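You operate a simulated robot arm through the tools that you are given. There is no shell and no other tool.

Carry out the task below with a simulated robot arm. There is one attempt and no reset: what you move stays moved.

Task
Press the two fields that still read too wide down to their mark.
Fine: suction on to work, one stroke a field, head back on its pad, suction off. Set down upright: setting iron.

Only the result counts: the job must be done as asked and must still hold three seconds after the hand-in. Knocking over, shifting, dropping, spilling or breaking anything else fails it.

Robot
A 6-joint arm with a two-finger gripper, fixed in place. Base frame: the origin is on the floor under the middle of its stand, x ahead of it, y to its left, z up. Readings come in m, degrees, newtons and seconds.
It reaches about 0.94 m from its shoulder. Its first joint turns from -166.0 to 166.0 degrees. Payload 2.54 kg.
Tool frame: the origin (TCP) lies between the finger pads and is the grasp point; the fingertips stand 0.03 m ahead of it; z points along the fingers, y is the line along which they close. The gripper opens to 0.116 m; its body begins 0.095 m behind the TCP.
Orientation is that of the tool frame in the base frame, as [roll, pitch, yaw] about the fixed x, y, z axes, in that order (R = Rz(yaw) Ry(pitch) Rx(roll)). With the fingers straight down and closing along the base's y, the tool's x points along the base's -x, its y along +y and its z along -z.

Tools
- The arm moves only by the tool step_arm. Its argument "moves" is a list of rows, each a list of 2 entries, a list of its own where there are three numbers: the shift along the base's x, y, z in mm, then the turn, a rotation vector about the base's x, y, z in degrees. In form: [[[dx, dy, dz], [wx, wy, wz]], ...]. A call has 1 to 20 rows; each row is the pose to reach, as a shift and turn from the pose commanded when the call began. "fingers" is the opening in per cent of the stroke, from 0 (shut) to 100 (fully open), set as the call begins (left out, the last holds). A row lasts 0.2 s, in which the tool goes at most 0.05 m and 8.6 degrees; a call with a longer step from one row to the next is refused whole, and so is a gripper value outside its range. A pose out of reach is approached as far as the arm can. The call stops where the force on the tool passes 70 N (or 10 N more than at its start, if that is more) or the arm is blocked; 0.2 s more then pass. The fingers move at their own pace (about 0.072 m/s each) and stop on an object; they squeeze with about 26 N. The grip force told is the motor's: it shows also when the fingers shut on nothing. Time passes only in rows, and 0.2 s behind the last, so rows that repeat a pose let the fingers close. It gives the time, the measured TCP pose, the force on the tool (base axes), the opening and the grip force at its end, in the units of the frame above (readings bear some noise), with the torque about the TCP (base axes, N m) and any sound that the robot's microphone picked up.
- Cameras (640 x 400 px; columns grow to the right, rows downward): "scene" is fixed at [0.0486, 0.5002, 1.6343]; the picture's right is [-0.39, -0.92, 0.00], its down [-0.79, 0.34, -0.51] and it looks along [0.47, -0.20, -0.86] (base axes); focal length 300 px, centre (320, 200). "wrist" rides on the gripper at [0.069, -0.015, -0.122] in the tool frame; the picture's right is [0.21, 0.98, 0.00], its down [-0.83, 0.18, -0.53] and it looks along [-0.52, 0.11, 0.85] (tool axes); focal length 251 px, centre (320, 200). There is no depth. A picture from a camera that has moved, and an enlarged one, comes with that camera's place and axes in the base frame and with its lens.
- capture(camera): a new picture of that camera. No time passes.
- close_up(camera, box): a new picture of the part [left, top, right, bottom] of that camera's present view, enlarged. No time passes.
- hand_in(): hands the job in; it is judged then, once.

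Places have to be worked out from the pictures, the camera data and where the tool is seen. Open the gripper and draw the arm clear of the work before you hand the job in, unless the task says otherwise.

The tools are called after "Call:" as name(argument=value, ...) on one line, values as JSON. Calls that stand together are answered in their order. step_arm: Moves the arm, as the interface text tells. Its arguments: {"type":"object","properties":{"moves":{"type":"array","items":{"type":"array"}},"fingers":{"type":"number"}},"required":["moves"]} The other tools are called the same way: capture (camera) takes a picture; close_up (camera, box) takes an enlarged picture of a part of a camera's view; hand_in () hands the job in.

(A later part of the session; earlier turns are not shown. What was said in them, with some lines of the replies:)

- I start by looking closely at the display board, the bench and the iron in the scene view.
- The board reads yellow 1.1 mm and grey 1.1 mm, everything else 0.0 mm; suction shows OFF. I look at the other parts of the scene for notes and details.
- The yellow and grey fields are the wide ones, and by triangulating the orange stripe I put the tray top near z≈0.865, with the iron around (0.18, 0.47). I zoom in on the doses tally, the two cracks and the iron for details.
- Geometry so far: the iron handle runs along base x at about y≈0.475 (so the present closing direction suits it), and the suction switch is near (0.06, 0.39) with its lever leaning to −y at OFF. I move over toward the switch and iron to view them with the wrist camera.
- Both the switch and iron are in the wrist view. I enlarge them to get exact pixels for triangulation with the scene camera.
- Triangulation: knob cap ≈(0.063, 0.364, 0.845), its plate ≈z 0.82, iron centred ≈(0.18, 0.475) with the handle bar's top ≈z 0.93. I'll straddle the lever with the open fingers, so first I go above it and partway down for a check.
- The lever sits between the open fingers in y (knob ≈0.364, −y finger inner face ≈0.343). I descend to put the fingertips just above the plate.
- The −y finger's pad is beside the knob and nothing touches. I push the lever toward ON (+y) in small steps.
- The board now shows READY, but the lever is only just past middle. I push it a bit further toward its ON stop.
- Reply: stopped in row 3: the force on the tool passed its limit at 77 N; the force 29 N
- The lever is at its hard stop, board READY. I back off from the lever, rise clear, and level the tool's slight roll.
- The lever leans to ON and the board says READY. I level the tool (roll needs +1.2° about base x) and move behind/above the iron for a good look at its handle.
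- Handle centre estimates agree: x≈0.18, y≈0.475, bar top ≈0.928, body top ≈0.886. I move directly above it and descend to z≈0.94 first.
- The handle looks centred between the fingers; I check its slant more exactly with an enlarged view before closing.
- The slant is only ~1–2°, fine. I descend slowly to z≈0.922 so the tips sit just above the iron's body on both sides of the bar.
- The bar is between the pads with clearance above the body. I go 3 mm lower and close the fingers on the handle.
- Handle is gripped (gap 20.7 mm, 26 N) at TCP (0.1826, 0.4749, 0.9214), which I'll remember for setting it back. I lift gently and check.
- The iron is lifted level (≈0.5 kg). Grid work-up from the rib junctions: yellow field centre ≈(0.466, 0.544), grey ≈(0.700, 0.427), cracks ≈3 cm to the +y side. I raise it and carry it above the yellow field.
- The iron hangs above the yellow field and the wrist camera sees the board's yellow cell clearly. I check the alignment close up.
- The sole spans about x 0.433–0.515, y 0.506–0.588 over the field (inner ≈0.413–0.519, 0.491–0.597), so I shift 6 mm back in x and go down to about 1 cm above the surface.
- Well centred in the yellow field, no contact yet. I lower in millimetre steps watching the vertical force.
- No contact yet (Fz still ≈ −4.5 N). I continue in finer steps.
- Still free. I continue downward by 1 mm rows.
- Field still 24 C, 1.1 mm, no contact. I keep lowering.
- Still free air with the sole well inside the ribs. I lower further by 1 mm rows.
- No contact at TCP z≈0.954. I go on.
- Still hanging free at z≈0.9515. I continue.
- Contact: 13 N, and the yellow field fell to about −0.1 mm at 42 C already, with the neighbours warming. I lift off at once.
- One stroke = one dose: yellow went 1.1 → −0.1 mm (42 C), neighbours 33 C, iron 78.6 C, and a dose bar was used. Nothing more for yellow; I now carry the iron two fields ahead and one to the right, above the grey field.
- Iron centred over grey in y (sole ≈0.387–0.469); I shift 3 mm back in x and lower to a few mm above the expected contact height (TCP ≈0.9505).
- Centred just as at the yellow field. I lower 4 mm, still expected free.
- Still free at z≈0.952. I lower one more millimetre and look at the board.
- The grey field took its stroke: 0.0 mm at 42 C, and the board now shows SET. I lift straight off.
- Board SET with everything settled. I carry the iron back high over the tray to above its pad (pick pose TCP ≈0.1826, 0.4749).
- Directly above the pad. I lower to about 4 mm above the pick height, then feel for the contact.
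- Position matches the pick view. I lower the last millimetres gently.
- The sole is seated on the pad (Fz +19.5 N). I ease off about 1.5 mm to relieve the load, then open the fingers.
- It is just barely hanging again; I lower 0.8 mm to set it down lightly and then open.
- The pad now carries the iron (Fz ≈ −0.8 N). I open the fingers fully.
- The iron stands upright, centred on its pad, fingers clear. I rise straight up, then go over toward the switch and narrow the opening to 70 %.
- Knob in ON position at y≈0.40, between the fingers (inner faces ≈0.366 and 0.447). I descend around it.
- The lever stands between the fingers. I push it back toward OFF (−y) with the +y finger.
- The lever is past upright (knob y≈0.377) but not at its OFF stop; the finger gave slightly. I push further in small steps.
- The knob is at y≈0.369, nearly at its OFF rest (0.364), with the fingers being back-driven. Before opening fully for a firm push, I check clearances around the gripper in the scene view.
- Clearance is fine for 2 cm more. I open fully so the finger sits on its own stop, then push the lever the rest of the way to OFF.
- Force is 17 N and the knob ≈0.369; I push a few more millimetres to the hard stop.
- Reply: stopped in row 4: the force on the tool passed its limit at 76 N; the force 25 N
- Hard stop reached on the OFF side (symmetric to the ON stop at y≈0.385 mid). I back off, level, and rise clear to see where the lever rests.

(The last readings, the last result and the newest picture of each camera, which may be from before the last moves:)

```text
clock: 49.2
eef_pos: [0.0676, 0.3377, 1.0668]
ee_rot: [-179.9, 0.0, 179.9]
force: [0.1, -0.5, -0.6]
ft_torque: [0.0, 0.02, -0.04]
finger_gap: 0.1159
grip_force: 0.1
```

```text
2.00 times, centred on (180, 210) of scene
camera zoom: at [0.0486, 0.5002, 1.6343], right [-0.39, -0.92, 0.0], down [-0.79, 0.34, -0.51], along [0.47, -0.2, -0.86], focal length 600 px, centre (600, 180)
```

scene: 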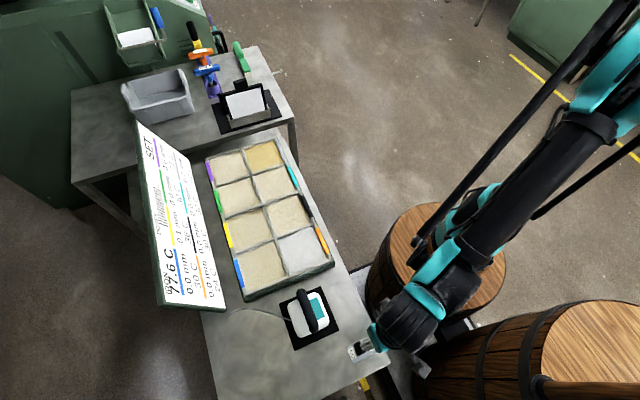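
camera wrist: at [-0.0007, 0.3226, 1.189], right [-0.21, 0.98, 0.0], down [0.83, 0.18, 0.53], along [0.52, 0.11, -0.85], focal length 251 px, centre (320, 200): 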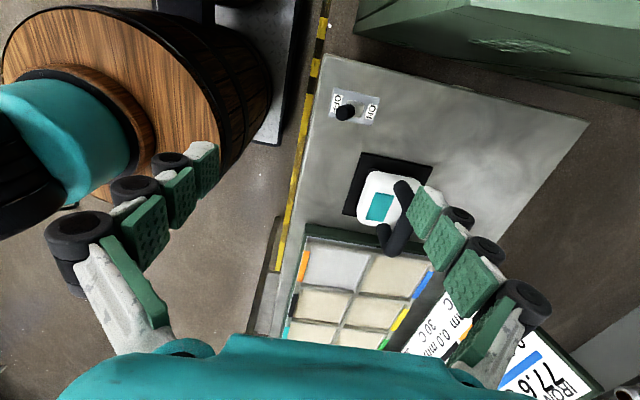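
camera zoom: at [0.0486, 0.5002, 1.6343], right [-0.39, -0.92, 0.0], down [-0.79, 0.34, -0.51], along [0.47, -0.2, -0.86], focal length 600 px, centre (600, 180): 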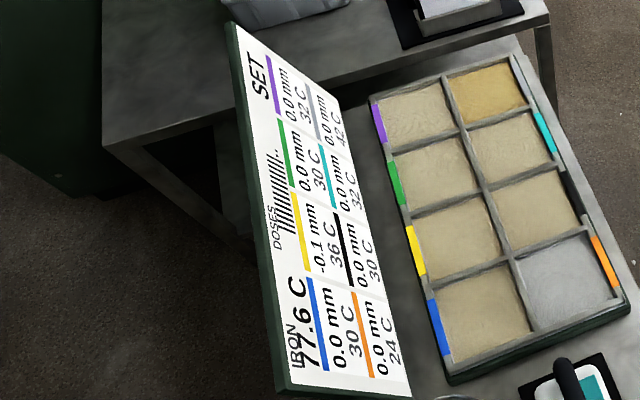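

The lever now rests on the OFF side as seen by the wrist camera. I retreat along the known way to the starting area and then verify everything with the scene camera.

Call:
step_arm(moves=[[[10, 4, 30], [0, 0, 0]], [[40, 14, 60], [0, 0, 0]], [[75, 25, 80], [0, 0, 0]], [[100, 35, 95], [0, 0, 0]], [[130, 10, 105], [0, 0, 0]], [[160, -20, 110], [0, 0, 0]], [[190, -50, 115], [0, 0, 0]], [[220, -80, 120], [0, 0, 0]], [[250, -110, 125], [0, 0, 0]], [[275, -130, 130], [0, 0, 0]], [[292, -140, 133], [0, 0, 0]], [[292, -140, 133], [0, 0, 0]]], fingers=100)

Call:
capture(camera="scene")

Call:
close_up(camera="scene", box=[270, 275, 390, 375])

Call:
close_up(camera="scene", box=[130, 115, 190, 215])

Call:
close_up(camera="scene", box=[150, 205, 230, 310])

```text
clock: 51.8
eef_pos: [0.3588, 0.1964, 1.1996]
ee_rot: [-179.8, 0.1, 180.0]
force: [0.7, -0.1, -0.5]
ft_torque: [0.0, -0.01, -0.03]
finger_gap: 0.1161
grip_force: 0.0
```

```text
taken
```

scene: 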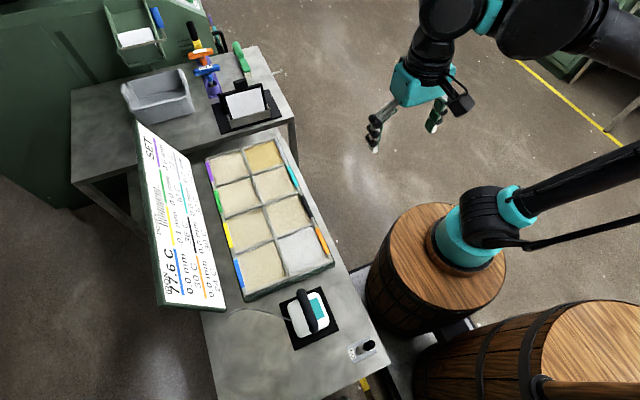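

```text
4.00 times, centred on (330, 325) of scene
camera zoom: at [0.0486, 0.5002, 1.6343], right [-0.39, -0.92, 0.0], down [-0.79, 0.34, -0.51], along [0.47, -0.2, -0.86], focal length 1200 px, centre (280, -300)
```

zoom: 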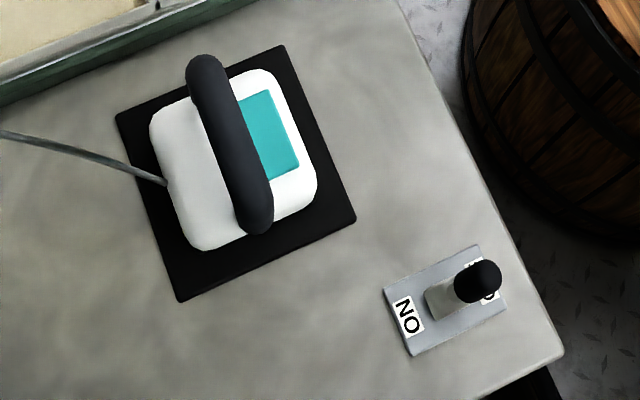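

```text
4.00 times, centred on (160, 165) of scene
camera zoom: at [0.0486, 0.5002, 1.6343], right [-0.39, -0.92, 0.0], down [-0.79, 0.34, -0.51], along [0.47, -0.2, -0.86], focal length 1200 px, centre (960, 340)
```

zoom: 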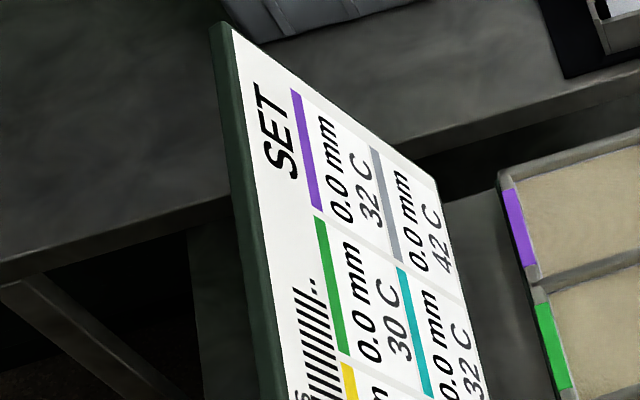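

```text
3.81 times, centred on (190, 258) of scene
camera zoom: at [0.0486, 0.5002, 1.6343], right [-0.39, -0.92, 0.0], down [-0.79, 0.34, -0.51], along [0.47, -0.2, -0.86], focal length 1143 px, centre (815, -19)
```

zoom: 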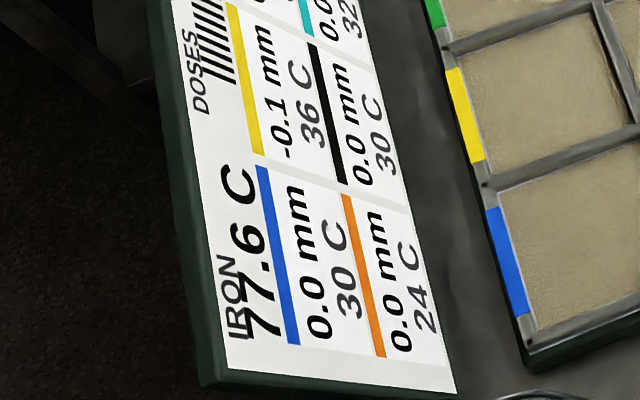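

Everything agrees: the board shows SET, grey reads 0.0 mm and yellow −0.1 mm, two doses are used, the iron stands upright on its pad, the lever is back at its original OFF position, and the arm is clear with the gripper open. I hand in.

Call:
hand_in()

```text
The job is handed in.
```

I pressed both fields that read too wide, one stroke each, and handed the job in. The board showed SET, which I take to mean both are within their mark.

- **Yellow field:** it went from 1.1 mm to -0.1 mm, slightly past zero. That stroke landed at about 13 N.
- **Grey field:** it went from 1.1 mm to 0.0 mm with a much lighter touch.
- **Other fields:** all still read 0.0 mm. The fields next to the pressed ones warmed up, to 32 C at most when I handed in.
- **Setting iron:** it is upright on its pad, where it started.
- **Suction:** it was on for the work, and the lever is back at OFF. The board kept showing SET instead of OFF, so I went by the lever's position.
- **Arm:** it is clear of the work with the gripper open, and nothing else was moved.
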